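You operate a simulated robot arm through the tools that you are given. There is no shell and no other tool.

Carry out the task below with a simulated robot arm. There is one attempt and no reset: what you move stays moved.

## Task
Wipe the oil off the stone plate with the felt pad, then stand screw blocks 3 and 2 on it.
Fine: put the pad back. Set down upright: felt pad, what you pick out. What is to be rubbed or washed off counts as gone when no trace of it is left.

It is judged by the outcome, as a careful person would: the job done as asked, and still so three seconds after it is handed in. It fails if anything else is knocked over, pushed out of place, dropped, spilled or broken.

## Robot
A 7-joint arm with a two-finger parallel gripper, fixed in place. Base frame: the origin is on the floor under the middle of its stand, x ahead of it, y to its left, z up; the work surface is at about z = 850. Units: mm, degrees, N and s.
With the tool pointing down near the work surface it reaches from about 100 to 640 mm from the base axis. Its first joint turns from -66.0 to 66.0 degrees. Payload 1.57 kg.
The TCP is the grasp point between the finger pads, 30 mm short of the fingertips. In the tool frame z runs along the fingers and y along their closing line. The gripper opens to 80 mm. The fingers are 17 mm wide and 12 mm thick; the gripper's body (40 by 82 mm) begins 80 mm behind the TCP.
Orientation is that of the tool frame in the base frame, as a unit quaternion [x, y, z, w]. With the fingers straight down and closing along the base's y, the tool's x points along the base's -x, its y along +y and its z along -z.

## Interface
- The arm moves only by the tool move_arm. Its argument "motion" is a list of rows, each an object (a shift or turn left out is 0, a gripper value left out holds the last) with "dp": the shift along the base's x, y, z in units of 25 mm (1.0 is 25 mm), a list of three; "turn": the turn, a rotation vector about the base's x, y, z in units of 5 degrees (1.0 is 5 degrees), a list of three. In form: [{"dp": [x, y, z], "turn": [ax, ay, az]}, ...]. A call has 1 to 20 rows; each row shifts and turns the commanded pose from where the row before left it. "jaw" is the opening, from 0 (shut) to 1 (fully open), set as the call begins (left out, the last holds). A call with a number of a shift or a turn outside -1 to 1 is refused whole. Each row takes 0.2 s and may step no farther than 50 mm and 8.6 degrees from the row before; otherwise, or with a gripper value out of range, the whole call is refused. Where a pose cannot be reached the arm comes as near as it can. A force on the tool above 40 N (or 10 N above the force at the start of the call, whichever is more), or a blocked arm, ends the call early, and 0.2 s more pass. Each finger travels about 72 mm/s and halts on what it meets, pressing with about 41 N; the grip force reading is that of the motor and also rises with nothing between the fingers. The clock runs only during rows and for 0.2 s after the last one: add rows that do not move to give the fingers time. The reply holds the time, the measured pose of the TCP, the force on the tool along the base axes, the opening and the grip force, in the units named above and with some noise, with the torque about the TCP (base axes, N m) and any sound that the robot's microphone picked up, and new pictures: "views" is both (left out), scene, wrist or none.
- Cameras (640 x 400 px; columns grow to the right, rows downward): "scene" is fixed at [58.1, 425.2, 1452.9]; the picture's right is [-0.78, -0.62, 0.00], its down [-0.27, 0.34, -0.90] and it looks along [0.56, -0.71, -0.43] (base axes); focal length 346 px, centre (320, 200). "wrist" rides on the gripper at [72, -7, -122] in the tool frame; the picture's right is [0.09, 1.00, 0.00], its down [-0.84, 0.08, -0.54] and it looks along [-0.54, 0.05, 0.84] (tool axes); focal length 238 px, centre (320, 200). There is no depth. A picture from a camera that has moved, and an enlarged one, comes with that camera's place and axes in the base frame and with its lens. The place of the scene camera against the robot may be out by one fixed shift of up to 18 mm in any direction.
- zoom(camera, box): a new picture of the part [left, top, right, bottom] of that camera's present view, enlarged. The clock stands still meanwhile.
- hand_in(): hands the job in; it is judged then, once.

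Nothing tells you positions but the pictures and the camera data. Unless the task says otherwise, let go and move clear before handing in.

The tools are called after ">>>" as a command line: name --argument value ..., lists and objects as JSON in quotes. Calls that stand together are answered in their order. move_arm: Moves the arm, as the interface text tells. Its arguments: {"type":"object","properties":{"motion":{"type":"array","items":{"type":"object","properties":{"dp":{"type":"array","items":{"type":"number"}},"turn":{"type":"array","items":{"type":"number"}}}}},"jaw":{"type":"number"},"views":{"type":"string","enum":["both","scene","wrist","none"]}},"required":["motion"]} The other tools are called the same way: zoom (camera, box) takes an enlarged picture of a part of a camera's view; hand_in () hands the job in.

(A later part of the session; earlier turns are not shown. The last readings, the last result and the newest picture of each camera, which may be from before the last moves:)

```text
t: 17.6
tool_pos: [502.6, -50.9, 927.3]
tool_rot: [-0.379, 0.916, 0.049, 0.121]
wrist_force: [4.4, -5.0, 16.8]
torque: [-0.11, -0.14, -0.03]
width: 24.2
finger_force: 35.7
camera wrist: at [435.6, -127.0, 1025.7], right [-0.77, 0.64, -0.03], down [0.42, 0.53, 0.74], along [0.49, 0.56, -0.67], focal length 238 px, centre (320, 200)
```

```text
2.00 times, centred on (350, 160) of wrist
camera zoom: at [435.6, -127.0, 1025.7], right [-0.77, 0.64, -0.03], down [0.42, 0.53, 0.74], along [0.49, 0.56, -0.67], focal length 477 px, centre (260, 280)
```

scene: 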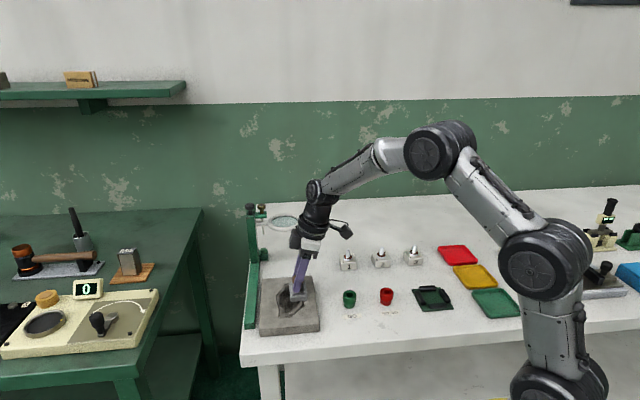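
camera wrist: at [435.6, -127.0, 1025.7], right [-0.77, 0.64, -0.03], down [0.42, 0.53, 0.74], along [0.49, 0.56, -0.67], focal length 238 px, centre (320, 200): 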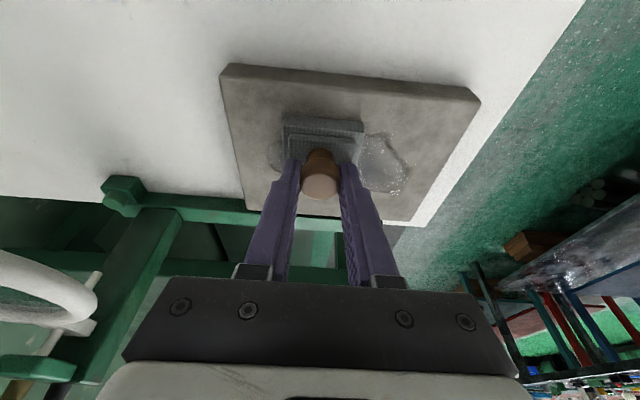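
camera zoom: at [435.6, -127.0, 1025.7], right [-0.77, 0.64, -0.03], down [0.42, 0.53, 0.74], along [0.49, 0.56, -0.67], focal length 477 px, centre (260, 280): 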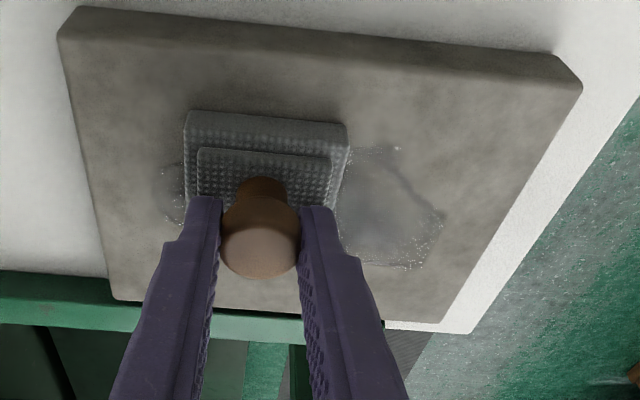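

Sliding works at about 17 N normal force and about 7 N drag, and the plate isn't moving. I'll continue this lane and then the neighbouring lanes.

>>> move_arm --motion '[{"dp": [-0.245, 0.245, 0]}, {"dp": [-0.245, 0.245, 0]}, {"dp": [-0.245, 0.245, 0]}, {"dp": [-0.245, 0.245, 0]}, {"dp": [-0.245, 0.245, 0]}, {"dp": [-0.245, 0.245, 0]}, {"dp": [-0.245, 0.245, 0]}, {"dp": [-0.245, 0.245, 0]}, {"dp": [0, 0, 0]}]' --views "both"

>>> zoom --camera "scene" --box '[250, 220, 350, 340]'

>>> zoom --camera "wrist" --box '[160, 60, 480, 260]'

```text
t: 19.6
tool_pos: [454.6, -2.7, 927.4]
tool_rot: [-0.379, 0.916, 0.049, 0.122]
wrist_force: [6.3, -4.4, 15.8]
torque: [-0.05, -0.16, -0.02]
width: 24.1
finger_force: 36.0
camera wrist: at [387.4, -78.5, 1025.4], right [-0.77, 0.64, -0.03], down [0.42, 0.53, 0.74], along [0.49, 0.56, -0.67], focal length 238 px, centre (320, 200)
```

scene: 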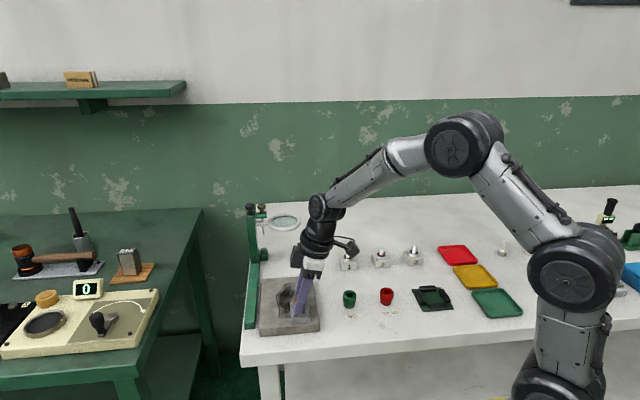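
wrist: 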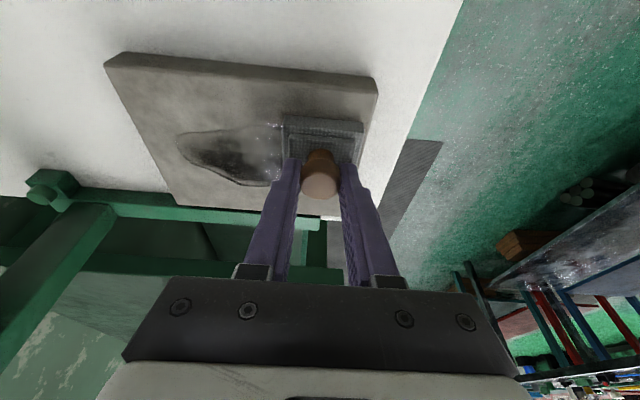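

```text
3.33 times, centred on (300, 280) of scene
camera zoom: at [58.0, 425.1, 1452.9], right [-0.78, -0.62, 0.0], down [-0.27, 0.34, -0.9], along [0.56, -0.71, -0.43], focal length 1152 px, centre (387, -67)
```

zoom: 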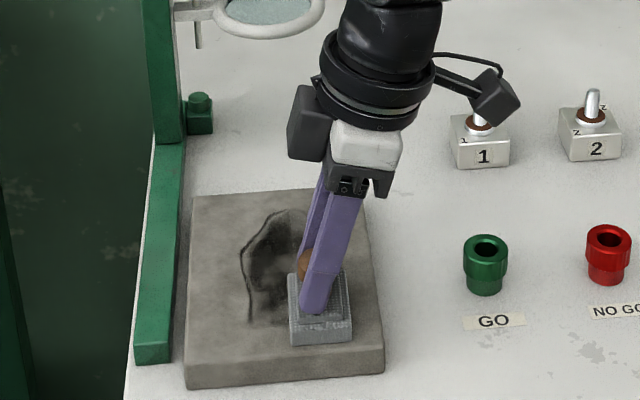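

```text
2.00 times, centred on (320, 160) of wrist
camera zoom: at [387.4, -78.5, 1025.4], right [-0.77, 0.64, -0.03], down [0.42, 0.53, 0.74], along [0.49, 0.56, -0.67], focal length 477 px, centre (320, 280)
```

zoom: 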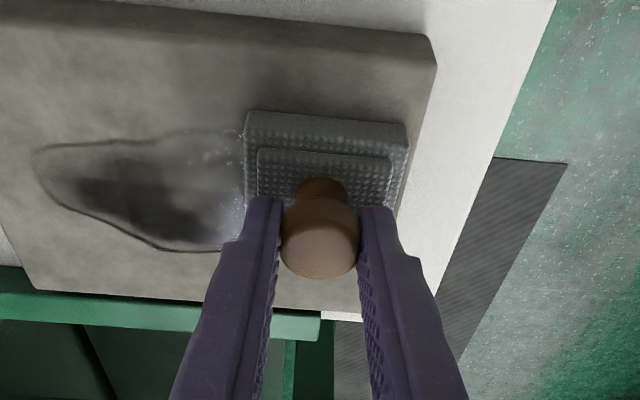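

The oil is thinning along the stroke, so the wiping works. I'll continue with overlapping lanes across the width.

>>> move_arm --motion '[{"dp": [0.17, 0.17, 0]}, {"dp": [0.17, 0.17, 0]}, {"dp": [0.294, -0.294, 0]}, {"dp": [0.294, -0.294, 0]}, {"dp": [0.294, -0.294, 0]}, {"dp": [0.294, -0.294, 0]}, {"dp": [0.294, -0.294, 0]}, {"dp": [0.294, -0.294, 0]}, {"dp": [0.294, -0.294, 0]}, {"dp": [0.294, -0.294, 0]}, {"dp": [0.294, -0.294, 0]}, {"dp": [0.294, -0.294, 0]}, {"dp": [0, 0, 0]}]' --views "both"

>>> zoom --camera "scene" --box '[250, 220, 350, 340]'

>>> zoom --camera "wrist" --box '[220, 60, 540, 260]'

```text
t: 22.4
tool_pos: [534.2, -68.7, 927.4]
tool_rot: [-0.379, 0.916, 0.05, 0.121]
wrist_force: [-2.4, 3.9, 12.7]
torque: [0.1, -0.06, 0.03]
width: 23.8
finger_force: 36.4
camera wrist: at [468.4, -143.9, 1025.1], right [-0.77, 0.64, -0.02], down [0.42, 0.53, 0.74], along [0.49, 0.56, -0.67], focal length 238 px, centre (320, 200)
```

scene: 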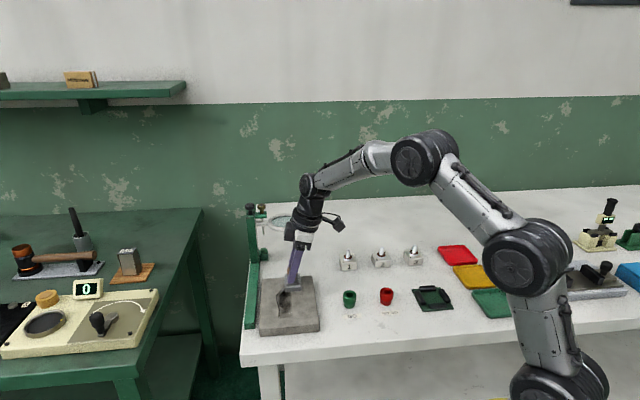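
wrist: 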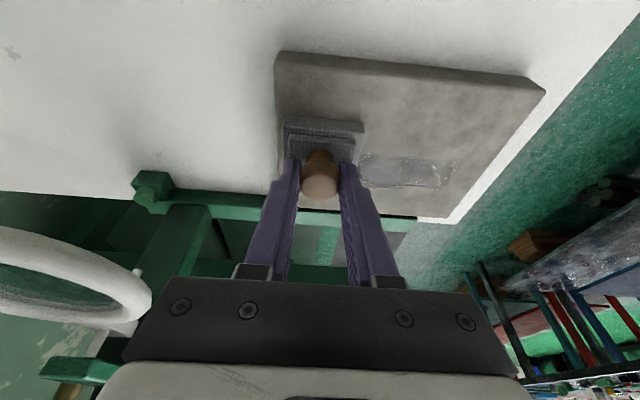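

```text
3.33 times, centred on (300, 280) of scene
camera zoom: at [57.7, 425.3, 1452.8], right [-0.78, -0.62, 0.0], down [-0.27, 0.34, -0.9], along [0.56, -0.71, -0.43], focal length 1152 px, centre (387, -67)
```

zoom: 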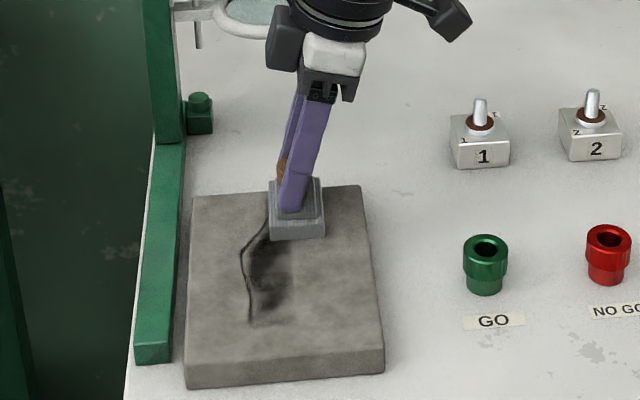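

```text
2.00 times, centred on (380, 160) of wrist
camera zoom: at [468.4, -143.9, 1025.1], right [-0.77, 0.64, -0.02], down [0.42, 0.53, 0.74], along [0.49, 0.56, -0.67], focal length 477 px, centre (200, 280)
```

zoom: 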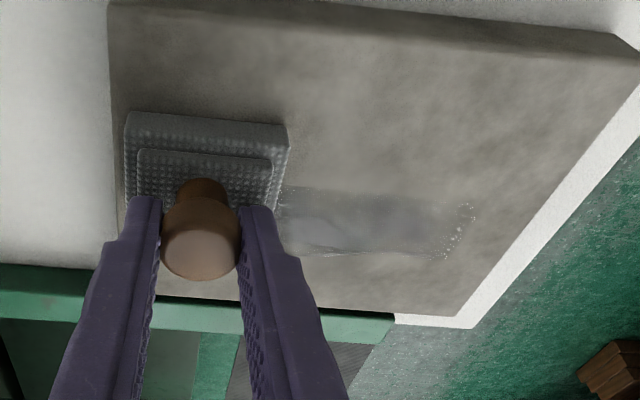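

The wiped part is clean. Two more lanes toward the stand side next.

>>> move_arm --motion '[{"dp": [0.17, 0.17, 0]}, {"dp": [0.17, 0.17, 0]}, {"dp": [-0.367, 0.367, 0]}, {"dp": [-0.367, 0.367, 0]}, {"dp": [-0.367, 0.367, 0]}, {"dp": [-0.367, 0.367, 0]}, {"dp": [-0.367, 0.367, 0]}, {"dp": [-0.367, 0.367, 0]}, {"dp": [-0.367, 0.367, 0]}, {"dp": [-0.367, 0.367, 0]}, {"dp": [0.17, 0.17, 0]}, {"dp": [0.17, 0.17, 0]}, {"dp": [0.367, -0.367, 0]}, {"dp": [0.367, -0.367, 0]}, {"dp": [0.367, -0.367, 0]}, {"dp": [0.367, -0.367, 0]}, {"dp": [0.367, -0.367, 0]}, {"dp": [0.367, -0.367, 0]}, {"dp": [0.367, -0.367, 0]}, {"dp": [0.367, -0.367, 0]}]' --views "both"

>>> zoom --camera "scene" --box '[250, 220, 350, 340]'

>>> zoom --camera "wrist" --box '[220, 60, 540, 260]'

```text
t: 26.6
tool_pos: [551.5, -49.7, 926.9]
tool_rot: [-0.379, 0.916, 0.05, 0.12]
wrist_force: [0.0, 0.8, -0.8]
torque: [-0.03, -0.02, 0.0]
width: 24.5
finger_force: 36.1
camera wrist: at [484.9, -126.6, 1025.1], right [-0.77, 0.64, -0.02], down [0.42, 0.53, 0.74], along [0.49, 0.56, -0.67], focal length 238 px, centre (320, 200)
```

scene: 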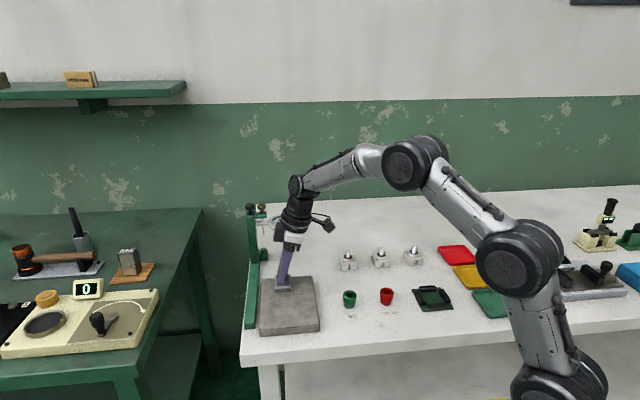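
wrist: 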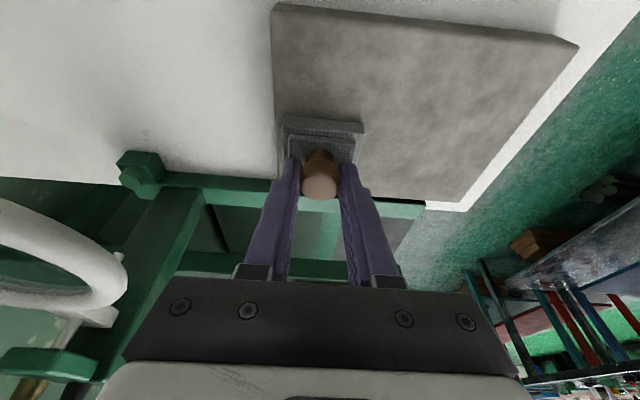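

```text
3.33 times, centred on (300, 280) of scene
camera zoom: at [58.1, 425.2, 1452.9], right [-0.78, -0.62, 0.0], down [-0.27, 0.34, -0.9], along [0.56, -0.71, -0.43], focal length 1152 px, centre (387, -67)
```

zoom: 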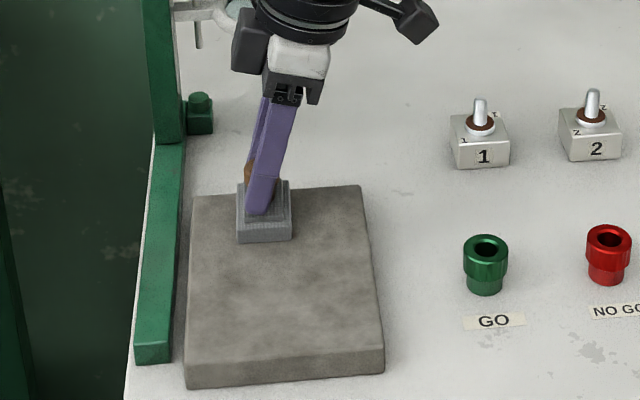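

```text
2.00 times, centred on (380, 160) of wrist
camera zoom: at [484.9, -126.6, 1025.1], right [-0.77, 0.64, -0.02], down [0.42, 0.53, 0.74], along [0.49, 0.56, -0.67], focal length 477 px, centre (200, 280)
```

zoom: 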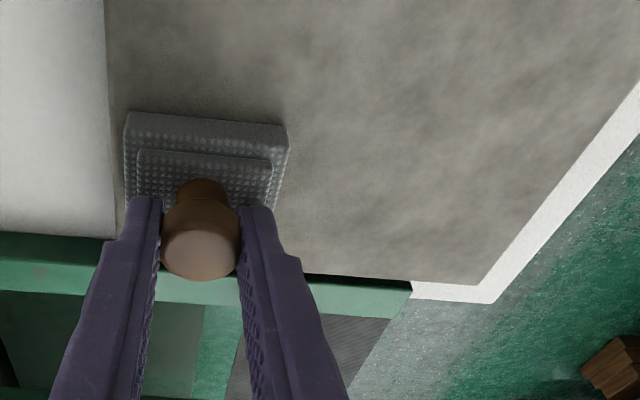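

The oil looks gone. I'll lift the pad and inspect the stone closely for any trace.

>>> move_arm --motion '[{"dp": [0, 0, 0.6]}, {"dp": [0, 0, 0.8]}, {"dp": [-0.6, -0.6, 0.6]}, {"dp": [-0.8, -0.8, 0.4]}, {"dp": [-0.8, -0.8, 0]}, {"dp": [0, 0, 0]}]' --views "both"

>>> zoom --camera "scene" --box '[250, 260, 330, 340]'

>>> zoom --camera "wrist" --box '[260, 100, 560, 300]'

```text
t: 28.0
tool_pos: [495.9, -106.7, 985.1]
tool_rot: [-0.38, 0.916, 0.05, 0.121]
wrist_force: [-0.3, -0.3, -0.6]
torque: [-0.01, 0.01, -0.03]
width: 24.4
finger_force: 36.0
camera wrist: at [429.7, -182.7, 1084.0], right [-0.77, 0.64, -0.02], down [0.42, 0.53, 0.74], along [0.49, 0.56, -0.67], focal length 238 px, centre (320, 200)
```

scene: 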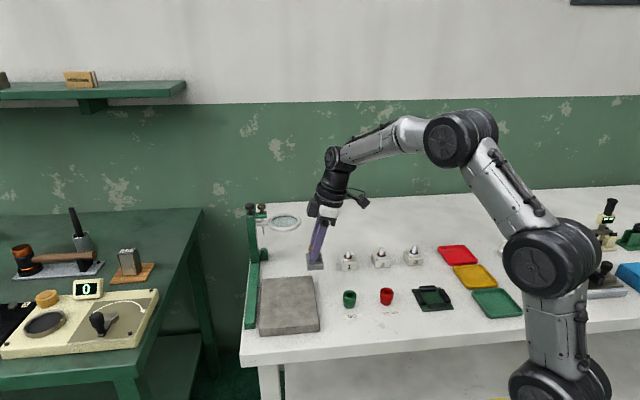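
wrist: 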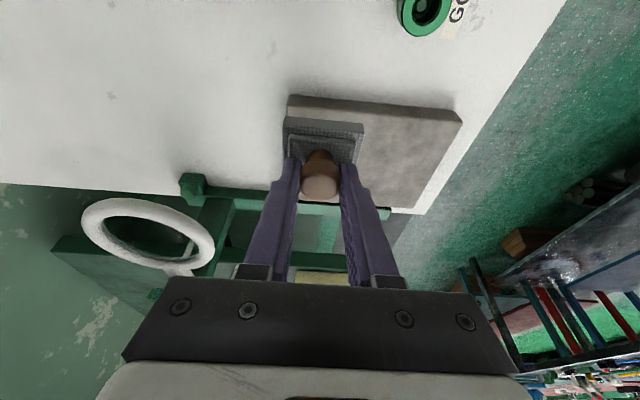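

```text
5.00 times, centred on (290, 300) of scene
camera zoom: at [58.1, 425.2, 1452.9], right [-0.78, -0.62, 0.0], down [-0.27, 0.34, -0.9], along [0.56, -0.71, -0.43], focal length 1728 px, centre (470, -300)
```

zoom: 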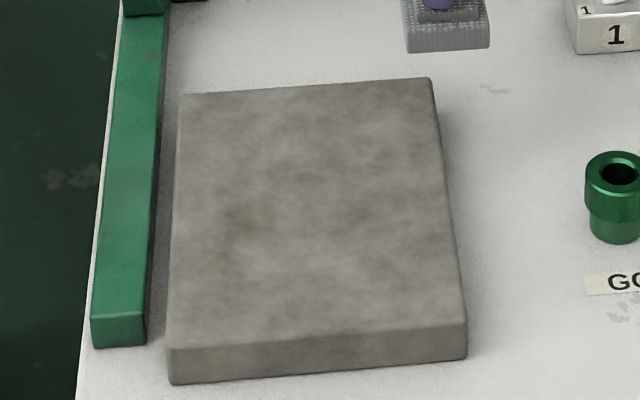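

```text
2.00 times, centred on (410, 200) of wrist
camera zoom: at [429.7, -182.7, 1084.0], right [-0.77, 0.64, -0.02], down [0.42, 0.53, 0.74], along [0.49, 0.56, -0.67], focal length 477 px, centre (140, 200)
```

zoom: 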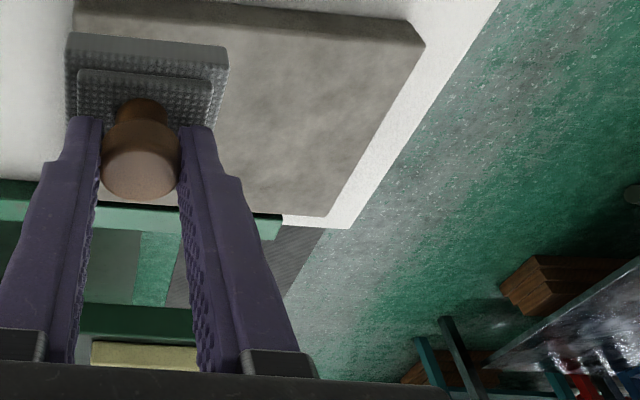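

>>> zoom --camera "scene" --box '[262, 272, 322, 310]'

>>> zoom --camera "scene" --box '[258, 298, 322, 338]'

>>> zoom --camera "wrist" --box '[360, 100, 470, 220]'

```text
10.53 times, centred on (292, 291) of scene
camera zoom: at [58.1, 425.2, 1452.9], right [-0.78, -0.62, 0.0], down [-0.27, 0.34, -0.9], along [0.56, -0.71, -0.43], focal length 3638 px, centre (615, -758)
```

zoom: 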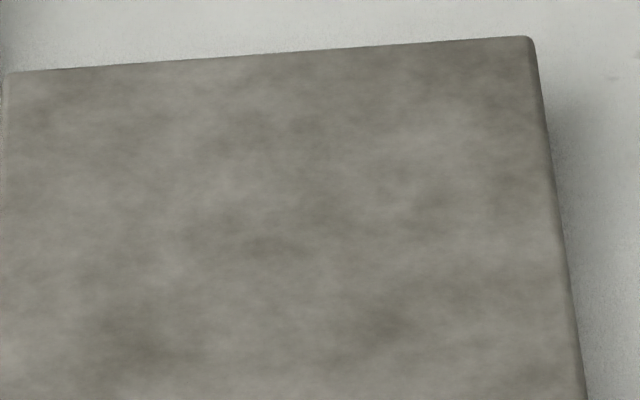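

```text
10.00 times, centred on (290, 318) of scene
camera zoom: at [58.1, 425.2, 1452.9], right [-0.78, -0.62, 0.0], down [-0.27, 0.34, -0.9], along [0.56, -0.71, -0.43], focal length 3456 px, centre (620, -980)
```

zoom: 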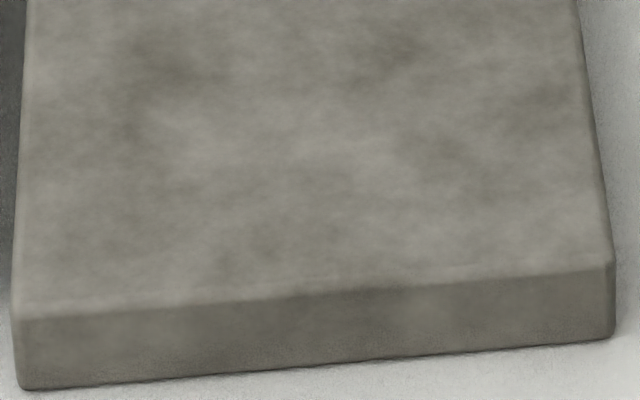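

```text
3.33 times, centred on (415, 160) of wrist
camera zoom: at [429.7, -182.7, 1084.0], right [-0.77, 0.64, -0.02], down [0.42, 0.53, 0.74], along [0.49, 0.56, -0.67], focal length 794 px, centre (3, 333)
```

zoom: 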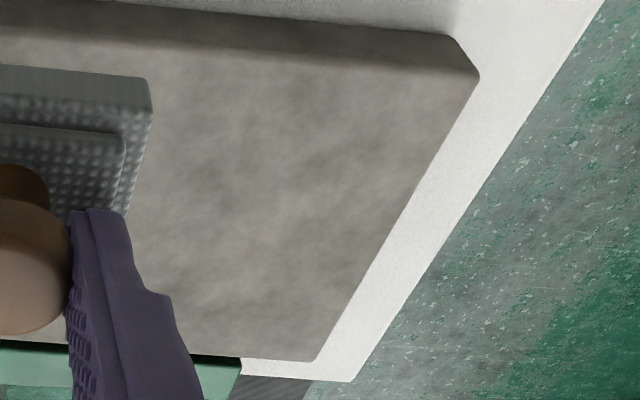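

I see no trace, but the last lane finished with almost no contact force. As a precaution I'll do one more light pass with proper contact before putting the pad away.

>>> move_arm --motion '[{"dp": [0.81, 0.81, 0]}, {"dp": [0.81, 0.81, 0]}, {"dp": [0.81, 0.81, -0.4]}, {"dp": [0, 0, -0.8]}, {"dp": [0, 0, -0.8]}, {"dp": [0, 0, -0.3]}, {"dp": [0, 0, 0]}]' --views "none"

>>> move_arm --motion '[{"dp": [0, 0, -0.06]}, {"dp": [0, 0, 0]}]' --views "none"

>>> move_arm --motion '[{"dp": [0, 0, -0.04]}, {"dp": [0, 0, 0]}]' --views "none"

```text
t: 29.6
tool_pos: [557.0, -45.7, 929.2]
tool_rot: [-0.379, 0.916, 0.05, 0.12]
wrist_force: [-0.2, -0.8, -0.7]
torque: [-0.04, -0.01, 0.0]
width: 24.3
finger_force: 36.0
```

```text
t: 30.2
tool_pos: [557.1, -43.5, 927.3]
tool_rot: [-0.38, 0.916, 0.051, 0.12]
wrist_force: [0.1, -0.6, -0.5]
torque: [0.0, -0.01, 0.03]
width: 24.5
finger_force: 36.4
```

```text
t: 30.8
tool_pos: [557.5, -44.2, 925.8]
tool_rot: [-0.379, 0.916, 0.05, 0.121]
wrist_force: [-1.0, -0.1, 1.5]
torque: [-0.03, 0.04, -0.01]
width: 24.1
finger_force: 36.3
```

>>> move_arm --motion '[{"dp": [0, 0, -0.04]}, {"dp": [0, 0, 0]}]' --views "none"

```text
t: 31.4
tool_pos: [558.0, -44.9, 925.9]
tool_rot: [-0.38, 0.916, 0.05, 0.121]
wrist_force: [-3.0, 0.3, 9.2]
torque: [-0.04, 0.16, 0.01]
width: 24.2
finger_force: 36.4
```

Contact is now 9 N. I'll run a light confirming pass in lanes at W = +20, +8 and -4 mm.

>>> move_arm --motion '[{"dp": [-0.367, 0.367, 0]}, {"dp": [-0.367, 0.367, 0]}, {"dp": [-0.367, 0.367, 0]}, {"dp": [-0.367, 0.367, 0]}, {"dp": [-0.367, 0.367, 0]}, {"dp": [-0.367, 0.367, 0]}, {"dp": [-0.367, 0.367, 0]}, {"dp": [-0.367, 0.367, 0]}, {"dp": [-0.17, -0.17, 0]}, {"dp": [-0.17, -0.17, 0]}, {"dp": [0.367, -0.367, 0]}, {"dp": [0.367, -0.367, 0]}, {"dp": [0.367, -0.367, 0]}, {"dp": [0.367, -0.367, 0]}, {"dp": [0.367, -0.367, 0]}, {"dp": [0.367, -0.367, 0]}, {"dp": [0.367, -0.367, 0]}, {"dp": [0.367, -0.367, 0]}, {"dp": [-0.17, -0.17, 0]}, {"dp": [-0.17, -0.17, 0]}]' --views "none"

>>> move_arm --motion '[{"dp": [-0.367, 0.367, 0]}, {"dp": [-0.367, 0.367, 0]}, {"dp": [-0.367, 0.367, 0]}, {"dp": [-0.367, 0.367, 0]}, {"dp": [-0.367, 0.367, 0]}, {"dp": [-0.367, 0.367, 0]}, {"dp": [-0.367, 0.367, 0]}, {"dp": [-0.367, 0.367, 0]}, {"dp": [0, 0, 0]}]' --views "both"

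>>> zoom --camera "scene" --box '[250, 240, 350, 340]'

```text
t: 35.6
tool_pos: [540.6, -63.1, 924.7]
tool_rot: [-0.379, 0.916, 0.049, 0.122]
wrist_force: [6.2, 2.2, 11.9]
torque: [0.07, -0.21, 0.01]
width: 24.3
finger_force: 35.9
```

```text
t: 37.6
tool_pos: [466.8, 12.0, 926.3]
tool_rot: [-0.38, 0.915, 0.05, 0.124]
wrist_force: [5.1, -6.5, 20.3]
torque: [-0.15, 0.07, 0.03]
width: 24.2
finger_force: 35.7
camera wrist: at [400.7, -63.7, 1024.1], right [-0.77, 0.64, -0.03], down [0.41, 0.53, 0.74], along [0.49, 0.56, -0.67], focal length 238 px, centre (320, 200)
```

scene: 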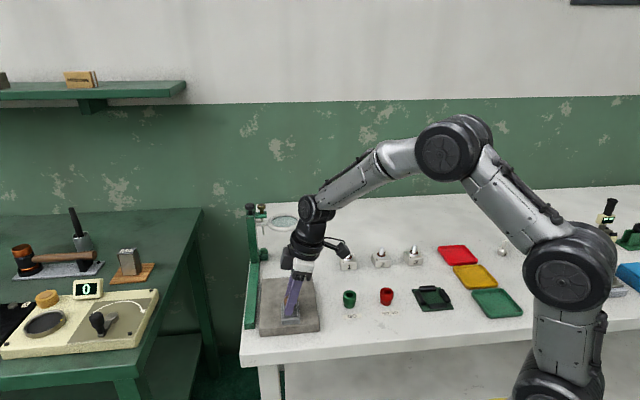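
wrist: 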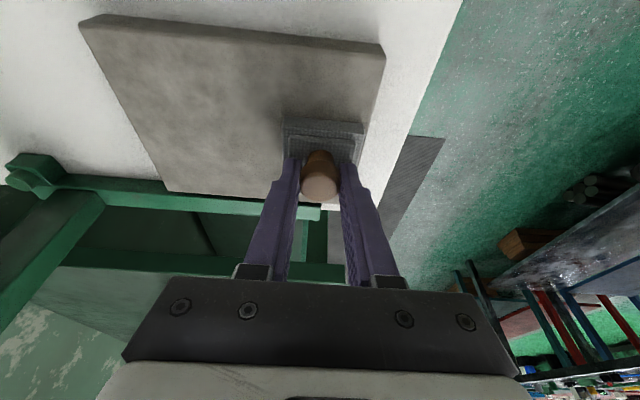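

```text
4.00 times, centred on (300, 290) of scene
camera zoom: at [57.9, 425.0, 1452.9], right [-0.78, -0.62, 0.0], down [-0.27, 0.34, -0.9], along [0.56, -0.71, -0.43], focal length 1382 px, centre (400, -160)
```

zoom: 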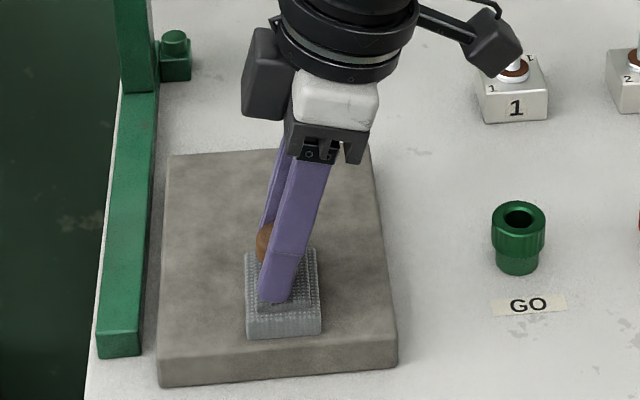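

The plate is clean and unmoved. Now I'll take the pad back: lift 50 mm, move over its original spot, and stop about 12 mm above it to check.

>>> move_arm --motion '[{"dp": [0, 0, 0.5]}, {"dp": [0, 0, 0.75]}, {"dp": [0, 0, 0.75]}, {"dp": [0.386, -0.8927, 0]}, {"dp": [0.386, -0.8927, 0]}, {"dp": [0.386, -0.8927, 0]}, {"dp": [0.386, -0.8927, 0]}, {"dp": [0.386, -0.8927, 0]}, {"dp": [0.386, -0.8927, 0]}, {"dp": [0.386, -0.8927, 0]}, {"dp": [0.386, -0.8927, 0]}, {"dp": [0.386, -0.8927, 0]}, {"dp": [0, 0, -0.8]}, {"dp": [0, 0, -0.8]}, {"dp": [0, 0, -0.8]}, {"dp": [0, 0, 0]}]' --views "both"

>>> zoom --camera "scene" --box '[270, 200, 370, 290]'

>>> zoom --camera "wrist" --box '[220, 100, 420, 240]'

>>> zoom --camera "scene" --box '[250, 260, 330, 340]'

```text
t: 41.0
tool_pos: [553.6, -189.0, 914.5]
tool_rot: [-0.38, 0.916, 0.051, 0.12]
wrist_force: [0.0, 0.2, -0.5]
torque: [0.01, -0.01, 0.03]
width: 24.2
finger_force: 35.9
camera wrist: at [486.9, -264.6, 1013.2], right [-0.77, 0.64, -0.02], down [0.42, 0.53, 0.74], along [0.49, 0.56, -0.67], focal length 238 px, centre (320, 200)
```

scene: 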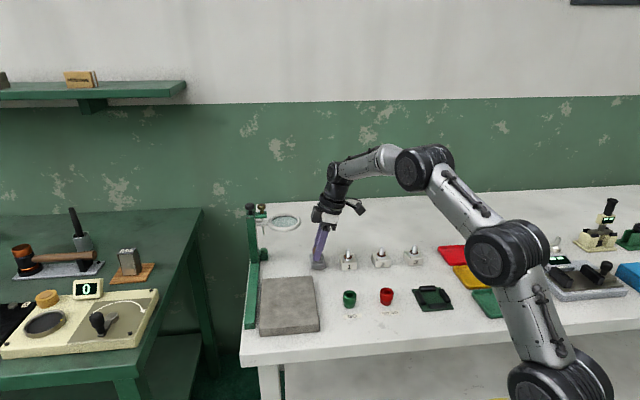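
wrist: 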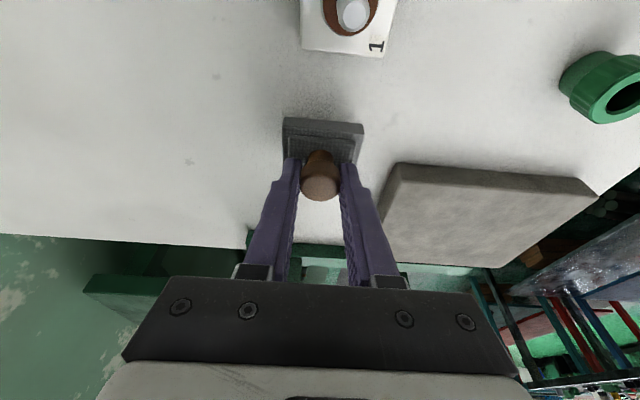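

```text
4.44 times, centred on (320, 245) of scene
camera zoom: at [58.1, 425.2, 1452.9], right [-0.78, -0.62, 0.0], down [-0.27, 0.34, -0.9], along [0.56, -0.71, -0.43], focal length 1536 px, centre (320, 0)
```

zoom: 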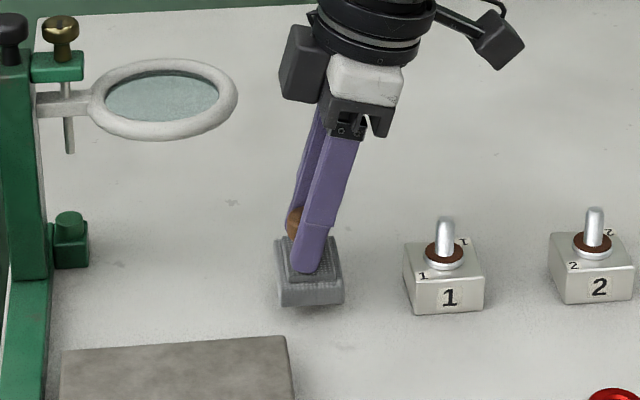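

```text
2.86 times, centred on (320, 170) of wrist
camera zoom: at [486.9, -264.6, 1013.2], right [-0.77, 0.64, -0.02], down [0.42, 0.53, 0.74], along [0.49, 0.56, -0.67], focal length 681 px, centre (320, 286)
```

zoom: 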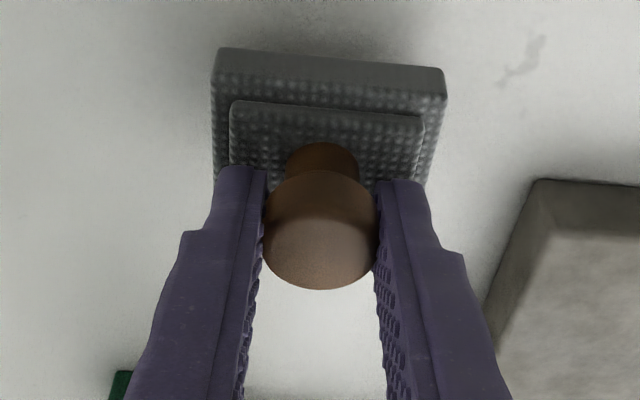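

```text
5.00 times, centred on (290, 300) of scene
camera zoom: at [58.1, 425.2, 1452.9], right [-0.78, -0.62, 0.0], down [-0.27, 0.34, -0.9], along [0.56, -0.71, -0.43], focal length 1728 px, centre (470, -300)
```

zoom: 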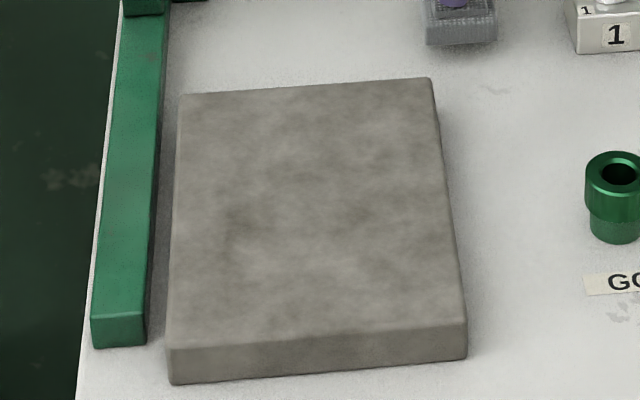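

The plate hasn't moved and is clean, and the pad is straight above its home spot. I'll lower it until I feel contact.

>>> move_arm --motion '[{"dp": [0, 0, -0.25]}, {"dp": [0, 0, -0.2]}, {"dp": [0, 0, 0]}]' --views "none"

>>> move_arm --motion '[{"dp": [0, 0, -0.04]}, {"dp": [0, 0, 0]}]' --views "none"

>>> move_arm --motion '[{"dp": [0, 0, -0.03]}, {"dp": [0, 0, 0]}]' --views "none"

```text
t: 41.8
tool_pos: [553.3, -189.9, 904.3]
tool_rot: [-0.379, 0.916, 0.05, 0.12]
wrist_force: [0.2, 0.2, -0.7]
torque: [-0.02, 0.0, 0.0]
width: 24.4
finger_force: 36.1
```

```text
t: 42.4
tool_pos: [554.1, -190.2, 902.4]
tool_rot: [-0.38, 0.916, 0.049, 0.121]
wrist_force: [0.0, -0.3, -0.4]
torque: [0.01, -0.02, -0.02]
width: 24.3
finger_force: 35.6
```

```text
t: 43.0
tool_pos: [553.5, -190.0, 901.1]
tool_rot: [-0.379, 0.916, 0.05, 0.121]
wrist_force: [-0.1, 0.8, -0.6]
torque: [-0.02, -0.02, -0.02]
width: 24.1
finger_force: 36.0
```

>>> move_arm --motion '[{"dp": [0, 0, -0.03]}, {"dp": [0, 0, 0]}]' --views "none"

>>> move_arm --motion '[{"dp": [0, 0, -0.02]}, {"dp": [0, 0, 0]}]' --views "none"

```text
t: 43.6
tool_pos: [553.7, -189.2, 901.0]
tool_rot: [-0.38, 0.916, 0.05, 0.12]
wrist_force: [1.1, 0.3, 0.5]
torque: [0.03, -0.03, -0.02]
width: 24.1
finger_force: 36.4
```

```text
t: 44.2
tool_pos: [555.2, -189.1, 900.7]
tool_rot: [-0.38, 0.916, 0.05, 0.119]
wrist_force: [0.2, -0.4, 0.4]
torque: [-0.02, -0.01, -0.02]
width: 24.3
finger_force: 36.4
```

>>> move_arm --motion '[{"dp": [0, 0, -0.02]}, {"dp": [0, 0, 0]}]' --views "none"

>>> move_arm --motion '[{"dp": [0, 0, -0.02]}, {"dp": [0, 0, 0]}]' --views "both"

>>> zoom --camera "scene" --box '[300, 220, 350, 280]'

```text
t: 44.8
tool_pos: [555.0, -187.5, 901.7]
tool_rot: [-0.379, 0.916, 0.05, 0.121]
wrist_force: [0.1, 0.3, 1.5]
torque: [0.07, 0.02, -0.01]
width: 23.9
finger_force: 36.2
```

```text
t: 45.4
tool_pos: [554.7, -189.6, 901.0]
tool_rot: [-0.379, 0.916, 0.049, 0.12]
wrist_force: [-1.1, -0.6, 5.0]
torque: [-0.01, 0.07, 0.01]
width: 24.3
finger_force: 36.6
camera wrist: at [487.6, -264.7, 999.7], right [-0.77, 0.64, -0.03], down [0.42, 0.53, 0.74], along [0.49, 0.56, -0.67], focal length 238 px, centre (320, 200)
```

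scene: 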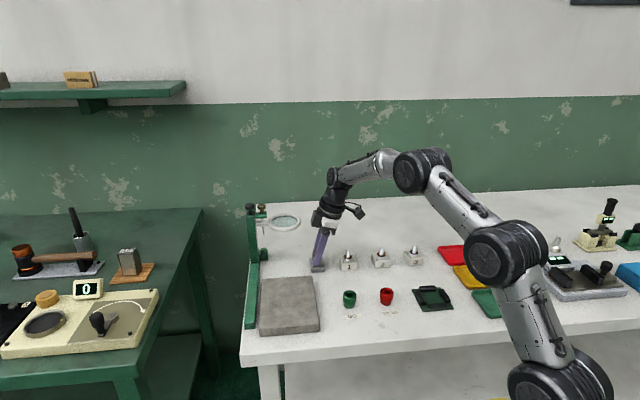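
wrist: 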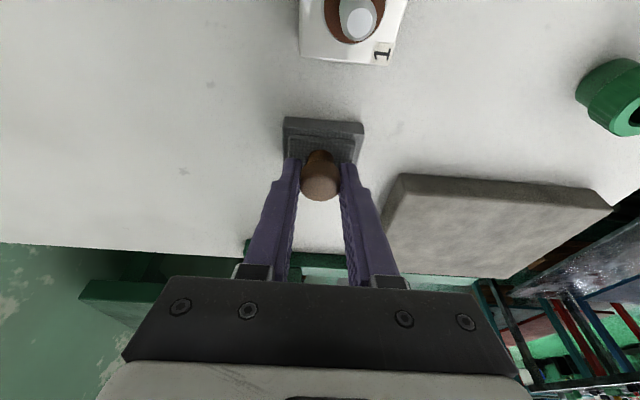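

```text
6.67 times, centred on (325, 250) of scene
camera zoom: at [58.0, 425.2, 1452.9], right [-0.78, -0.62, 0.0], down [-0.27, 0.34, -0.9], along [0.56, -0.71, -0.43], focal length 2304 px, centre (287, -133)
```

zoom: 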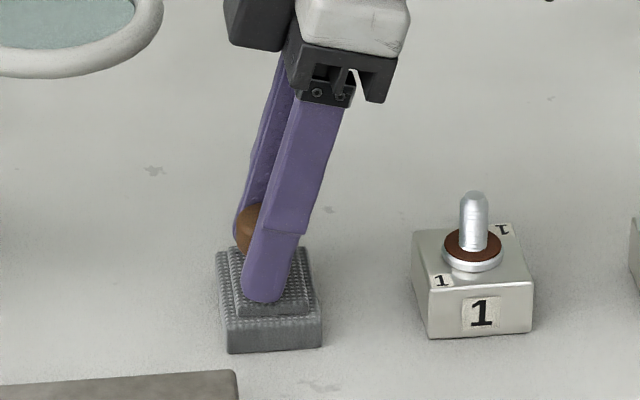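

The pad rests on the bench with 5 N. I'll release it and lift clear vertically.

>>> move_arm --motion '[{"dp": [0, 0, 0]}, {"dp": [0, 0, 0]}, {"dp": [0, 0, 0]}, {"dp": [0, 0, 0.3]}, {"dp": [0, 0, 0.8]}, {"dp": [0, 0, 1]}, {"dp": [0, 0, 1]}, {"dp": [0, 0, 0]}]' --jaw 0.75 --views "both"

>>> zoom --camera "scene" --box '[300, 240, 340, 280]'

>>> zoom --camera "wrist" --box '[220, 60, 420, 200]'

```text
t: 47.2
tool_pos: [554.2, -190.3, 977.1]
tool_rot: [-0.379, 0.916, 0.05, 0.12]
wrist_force: [-0.6, 0.1, 0.5]
torque: [-0.01, -0.04, 0.01]
width: 60.1
finger_force: 0.1
camera wrist: at [487.6, -266.2, 1075.9], right [-0.77, 0.64, -0.02], down [0.42, 0.53, 0.74], along [0.49, 0.56, -0.67], focal length 238 px, centre (320, 200)
```

scene: 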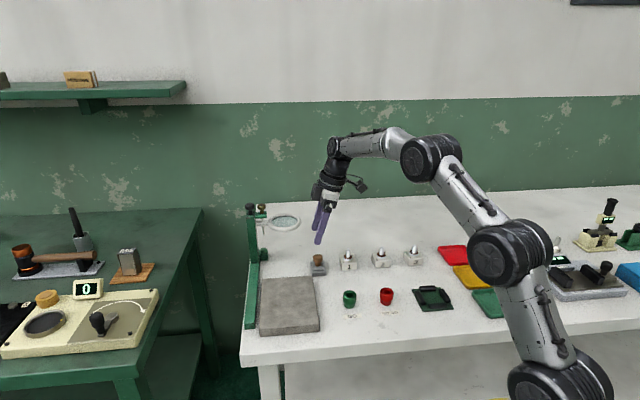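
wrist: 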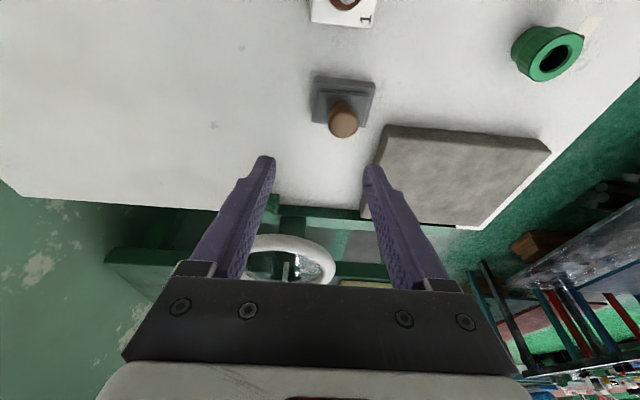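

```text
10.00 times, centred on (320, 260) of scene
camera zoom: at [58.1, 425.2, 1452.8], right [-0.78, -0.62, 0.0], down [-0.27, 0.34, -0.9], along [0.56, -0.71, -0.43], focal length 3456 px, centre (320, -400)
```

zoom: 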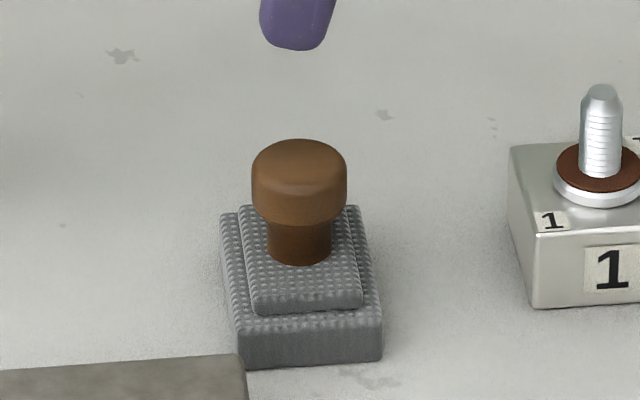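

```text
2.86 times, centred on (320, 130) of wrist
camera zoom: at [487.6, -266.2, 1075.9], right [-0.77, 0.64, -0.02], down [0.42, 0.53, 0.74], along [0.49, 0.56, -0.67], focal length 681 px, centre (320, 400)
```

zoom: 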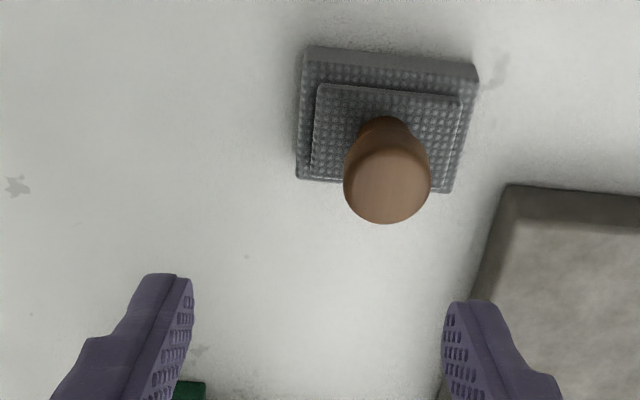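

Opening the fingers dragged the pad about 17 mm along the bench, because a fingertip was brushing the felt base. It's still upright. I'll re-grip it a bit higher on the knob and move it back to its exact spot.

>>> move_arm --motion '[{"dp": [-0.584, 0.372, -0.3]}, {"dp": [0, 0, -0.9]}, {"dp": [0, 0, -0.9]}, {"dp": [0, 0, 0]}]' --views "wrist"

>>> zoom --camera "wrist" --box '[220, 100, 420, 240]'

>>> zoom --camera "scene" --box '[270, 200, 370, 290]'

```text
t: 48.2
tool_pos: [540.1, -178.4, 923.4]
tool_rot: [-0.38, 0.916, 0.051, 0.121]
wrist_force: [0.0, -0.4, 0.2]
torque: [0.01, 0.0, 0.0]
width: 60.1
finger_force: 0.1
camera wrist: at [474.7, -254.6, 1023.4], right [-0.77, 0.64, -0.02], down [0.42, 0.53, 0.74], along [0.49, 0.56, -0.67], focal length 238 px, centre (320, 200)
```

wrist: 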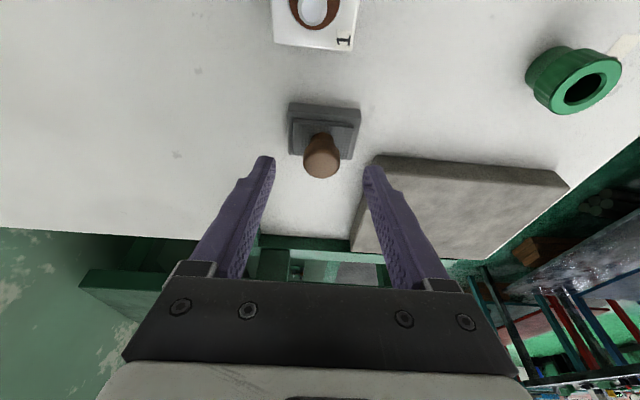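

```text
2.86 times, centred on (320, 170) of wrist
camera zoom: at [474.7, -254.6, 1023.4], right [-0.77, 0.64, -0.02], down [0.42, 0.53, 0.74], along [0.49, 0.56, -0.67], focal length 681 px, centre (320, 286)
```

zoom: 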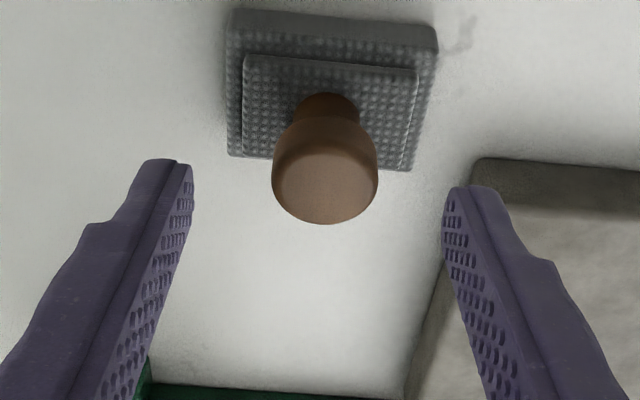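

```text
4.44 times, centred on (320, 245) of scene
camera zoom: at [58.1, 425.2, 1452.9], right [-0.78, -0.62, 0.0], down [-0.27, 0.34, -0.9], along [0.56, -0.71, -0.43], focal length 1536 px, centre (320, 0)
```

zoom: 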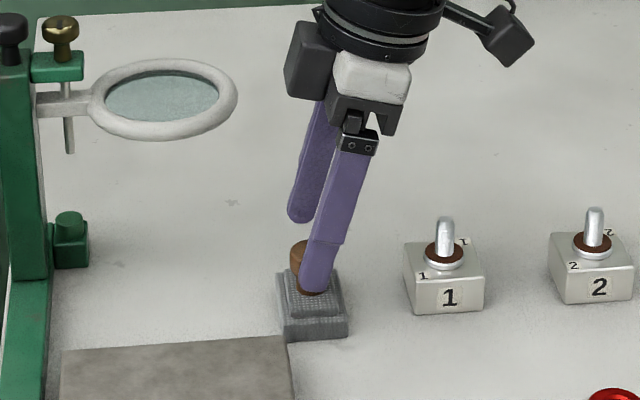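

>>> move_arm --motion '[{"dp": [0.03, 0.03, -0.34]}, {"dp": [0, 0, -0.34]}, {"dp": [0, 0, 0]}]' --views "none"

>>> move_arm --motion '[{"dp": [0, 0, 0]}, {"dp": [0, 0, 0]}, {"dp": [0, 0, 0]}, {"dp": [0, 0, 0]}]' --jaw 0 --views "both"

>>> zoom --camera "wrist" --box '[220, 100, 420, 240]'

>>> zoom --camera "scene" --box '[300, 220, 350, 280]'

```text
t: 49.0
tool_pos: [541.4, -179.5, 908.2]
tool_rot: [-0.379, 0.916, 0.05, 0.121]
wrist_force: [-0.4, 0.2, 0.0]
torque: [0.0, 0.03, 0.02]
width: 60.1
finger_force: 0.1
```

```text
t: 50.0
tool_pos: [541.3, -178.4, 907.3]
tool_rot: [-0.38, 0.916, 0.051, 0.12]
wrist_force: [-0.5, -0.3, 0.1]
torque: [-0.01, -0.05, 0.01]
width: 24.2
finger_force: 36.4
camera wrist: at [474.9, -254.6, 1006.5], right [-0.77, 0.64, -0.02], down [0.42, 0.53, 0.74], along [0.49, 0.56, -0.67], focal length 238 px, centre (320, 200)
```

scene: 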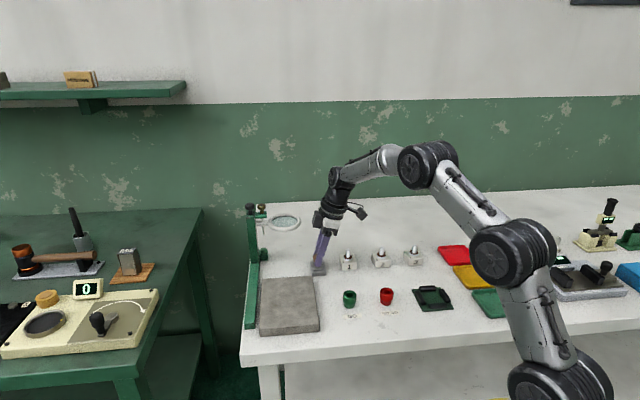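
wrist: 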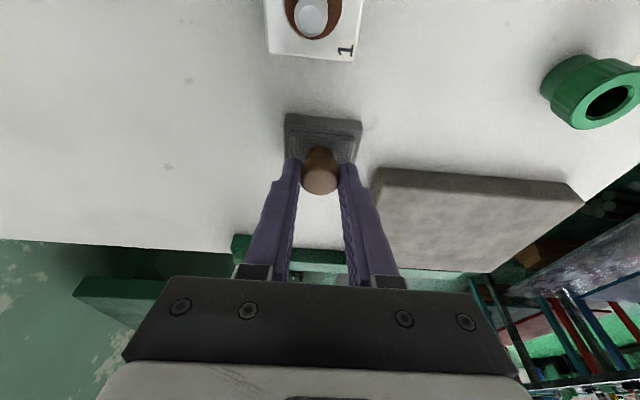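

```text
2.86 times, centred on (320, 170) of wrist
camera zoom: at [474.9, -254.6, 1006.5], right [-0.77, 0.64, -0.02], down [0.42, 0.53, 0.74], along [0.49, 0.56, -0.67], focal length 681 px, centre (320, 286)
```

zoom: 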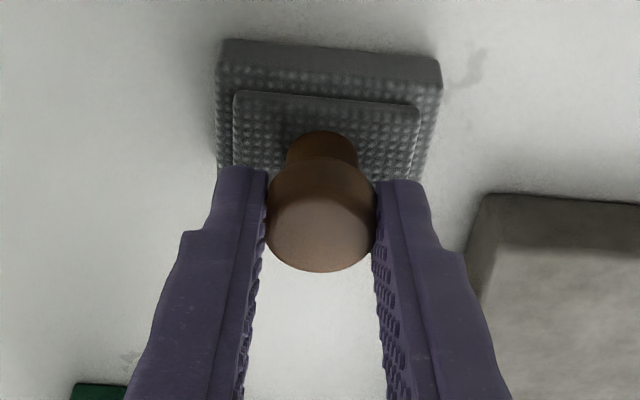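

```text
6.67 times, centred on (325, 250) of scene
camera zoom: at [58.1, 425.2, 1452.8], right [-0.78, -0.62, 0.0], down [-0.27, 0.34, -0.9], along [0.56, -0.71, -0.43], focal length 2304 px, centre (287, -133)
```

zoom: 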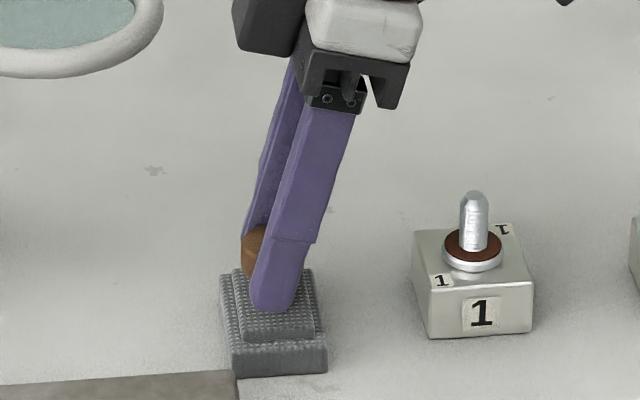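

The grip is good and the fingertips are above the felt. I'll lift slightly, shift about 16 mm back to the original spot, and lower again.

>>> move_arm --motion '[{"dp": [0, 0, 0.4]}, {"dp": [0.233, -0.225, 0]}, {"dp": [0.233, -0.225, 0]}, {"dp": [0, 0, -0.2]}, {"dp": [0, 0, -0.12]}, {"dp": [0, 0, 0]}]' --views "both"

>>> zoom --camera "scene" --box '[300, 240, 340, 280]'

```text
t: 51.4
tool_pos: [553.0, -189.4, 910.5]
tool_rot: [-0.379, 0.916, 0.051, 0.121]
wrist_force: [-0.3, 0.6, -0.4]
torque: [-0.04, -0.02, 0.01]
width: 24.4
finger_force: 35.4
camera wrist: at [486.2, -265.6, 1009.1], right [-0.77, 0.64, -0.02], down [0.42, 0.53, 0.74], along [0.49, 0.56, -0.67], focal length 238 px, centre (320, 200)
```

scene: 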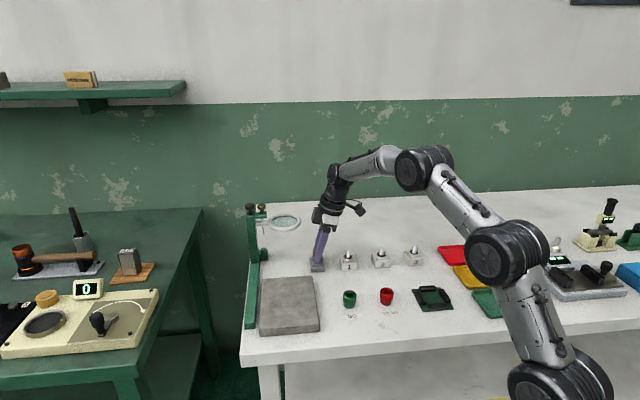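
wrist: 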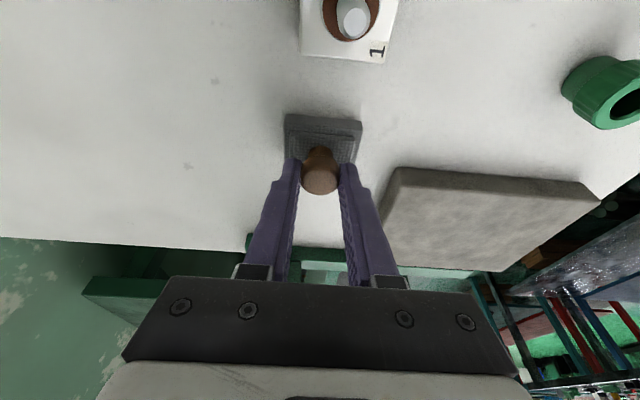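

```text
10.00 times, centred on (320, 260) of scene
camera zoom: at [58.1, 425.2, 1452.9], right [-0.78, -0.62, 0.0], down [-0.27, 0.34, -0.9], along [0.56, -0.71, -0.43], focal length 3456 px, centre (320, -400)
```

zoom: 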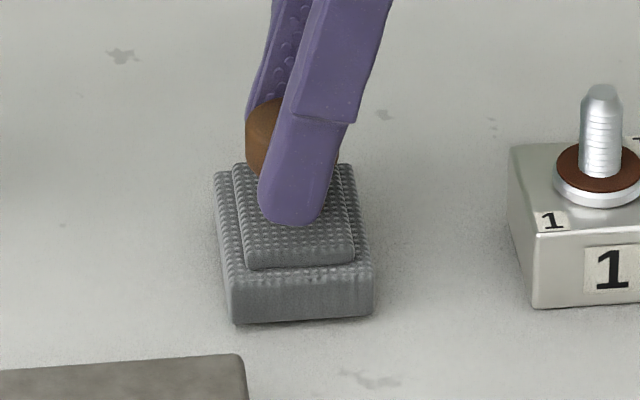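

It's almost exactly at the original image position, with about 2 mm left to go down. I'll lower to a light contact.

>>> move_arm --motion '[{"dp": [0, 0, -0.06]}, {"dp": [0, 0, 0]}]' --views "none"

>>> move_arm --motion '[{"dp": [0, 0, -0.02]}, {"dp": [0, 0, 0]}]' --views "none"

>>> move_arm --motion '[{"dp": [0, 0, -0.02]}, {"dp": [0, 0, 0]}]' --views "none"

```text
t: 52.0
tool_pos: [551.3, -189.5, 909.1]
tool_rot: [-0.379, 0.916, 0.05, 0.122]
wrist_force: [0.1, -0.4, -0.7]
torque: [-0.02, -0.04, 0.01]
width: 24.4
finger_force: 35.8
```

```text
t: 52.6
tool_pos: [551.7, -189.3, 907.5]
tool_rot: [-0.38, 0.916, 0.05, 0.121]
wrist_force: [1.0, 0.0, -0.8]
torque: [0.0, 0.01, 0.06]
width: 24.3
finger_force: 35.6
```

```text
t: 53.2
tool_pos: [552.2, -190.5, 908.1]
tool_rot: [-0.379, 0.916, 0.05, 0.12]
wrist_force: [0.6, 0.0, 0.9]
torque: [0.01, 0.05, 0.0]
width: 24.2
finger_force: 35.7
```

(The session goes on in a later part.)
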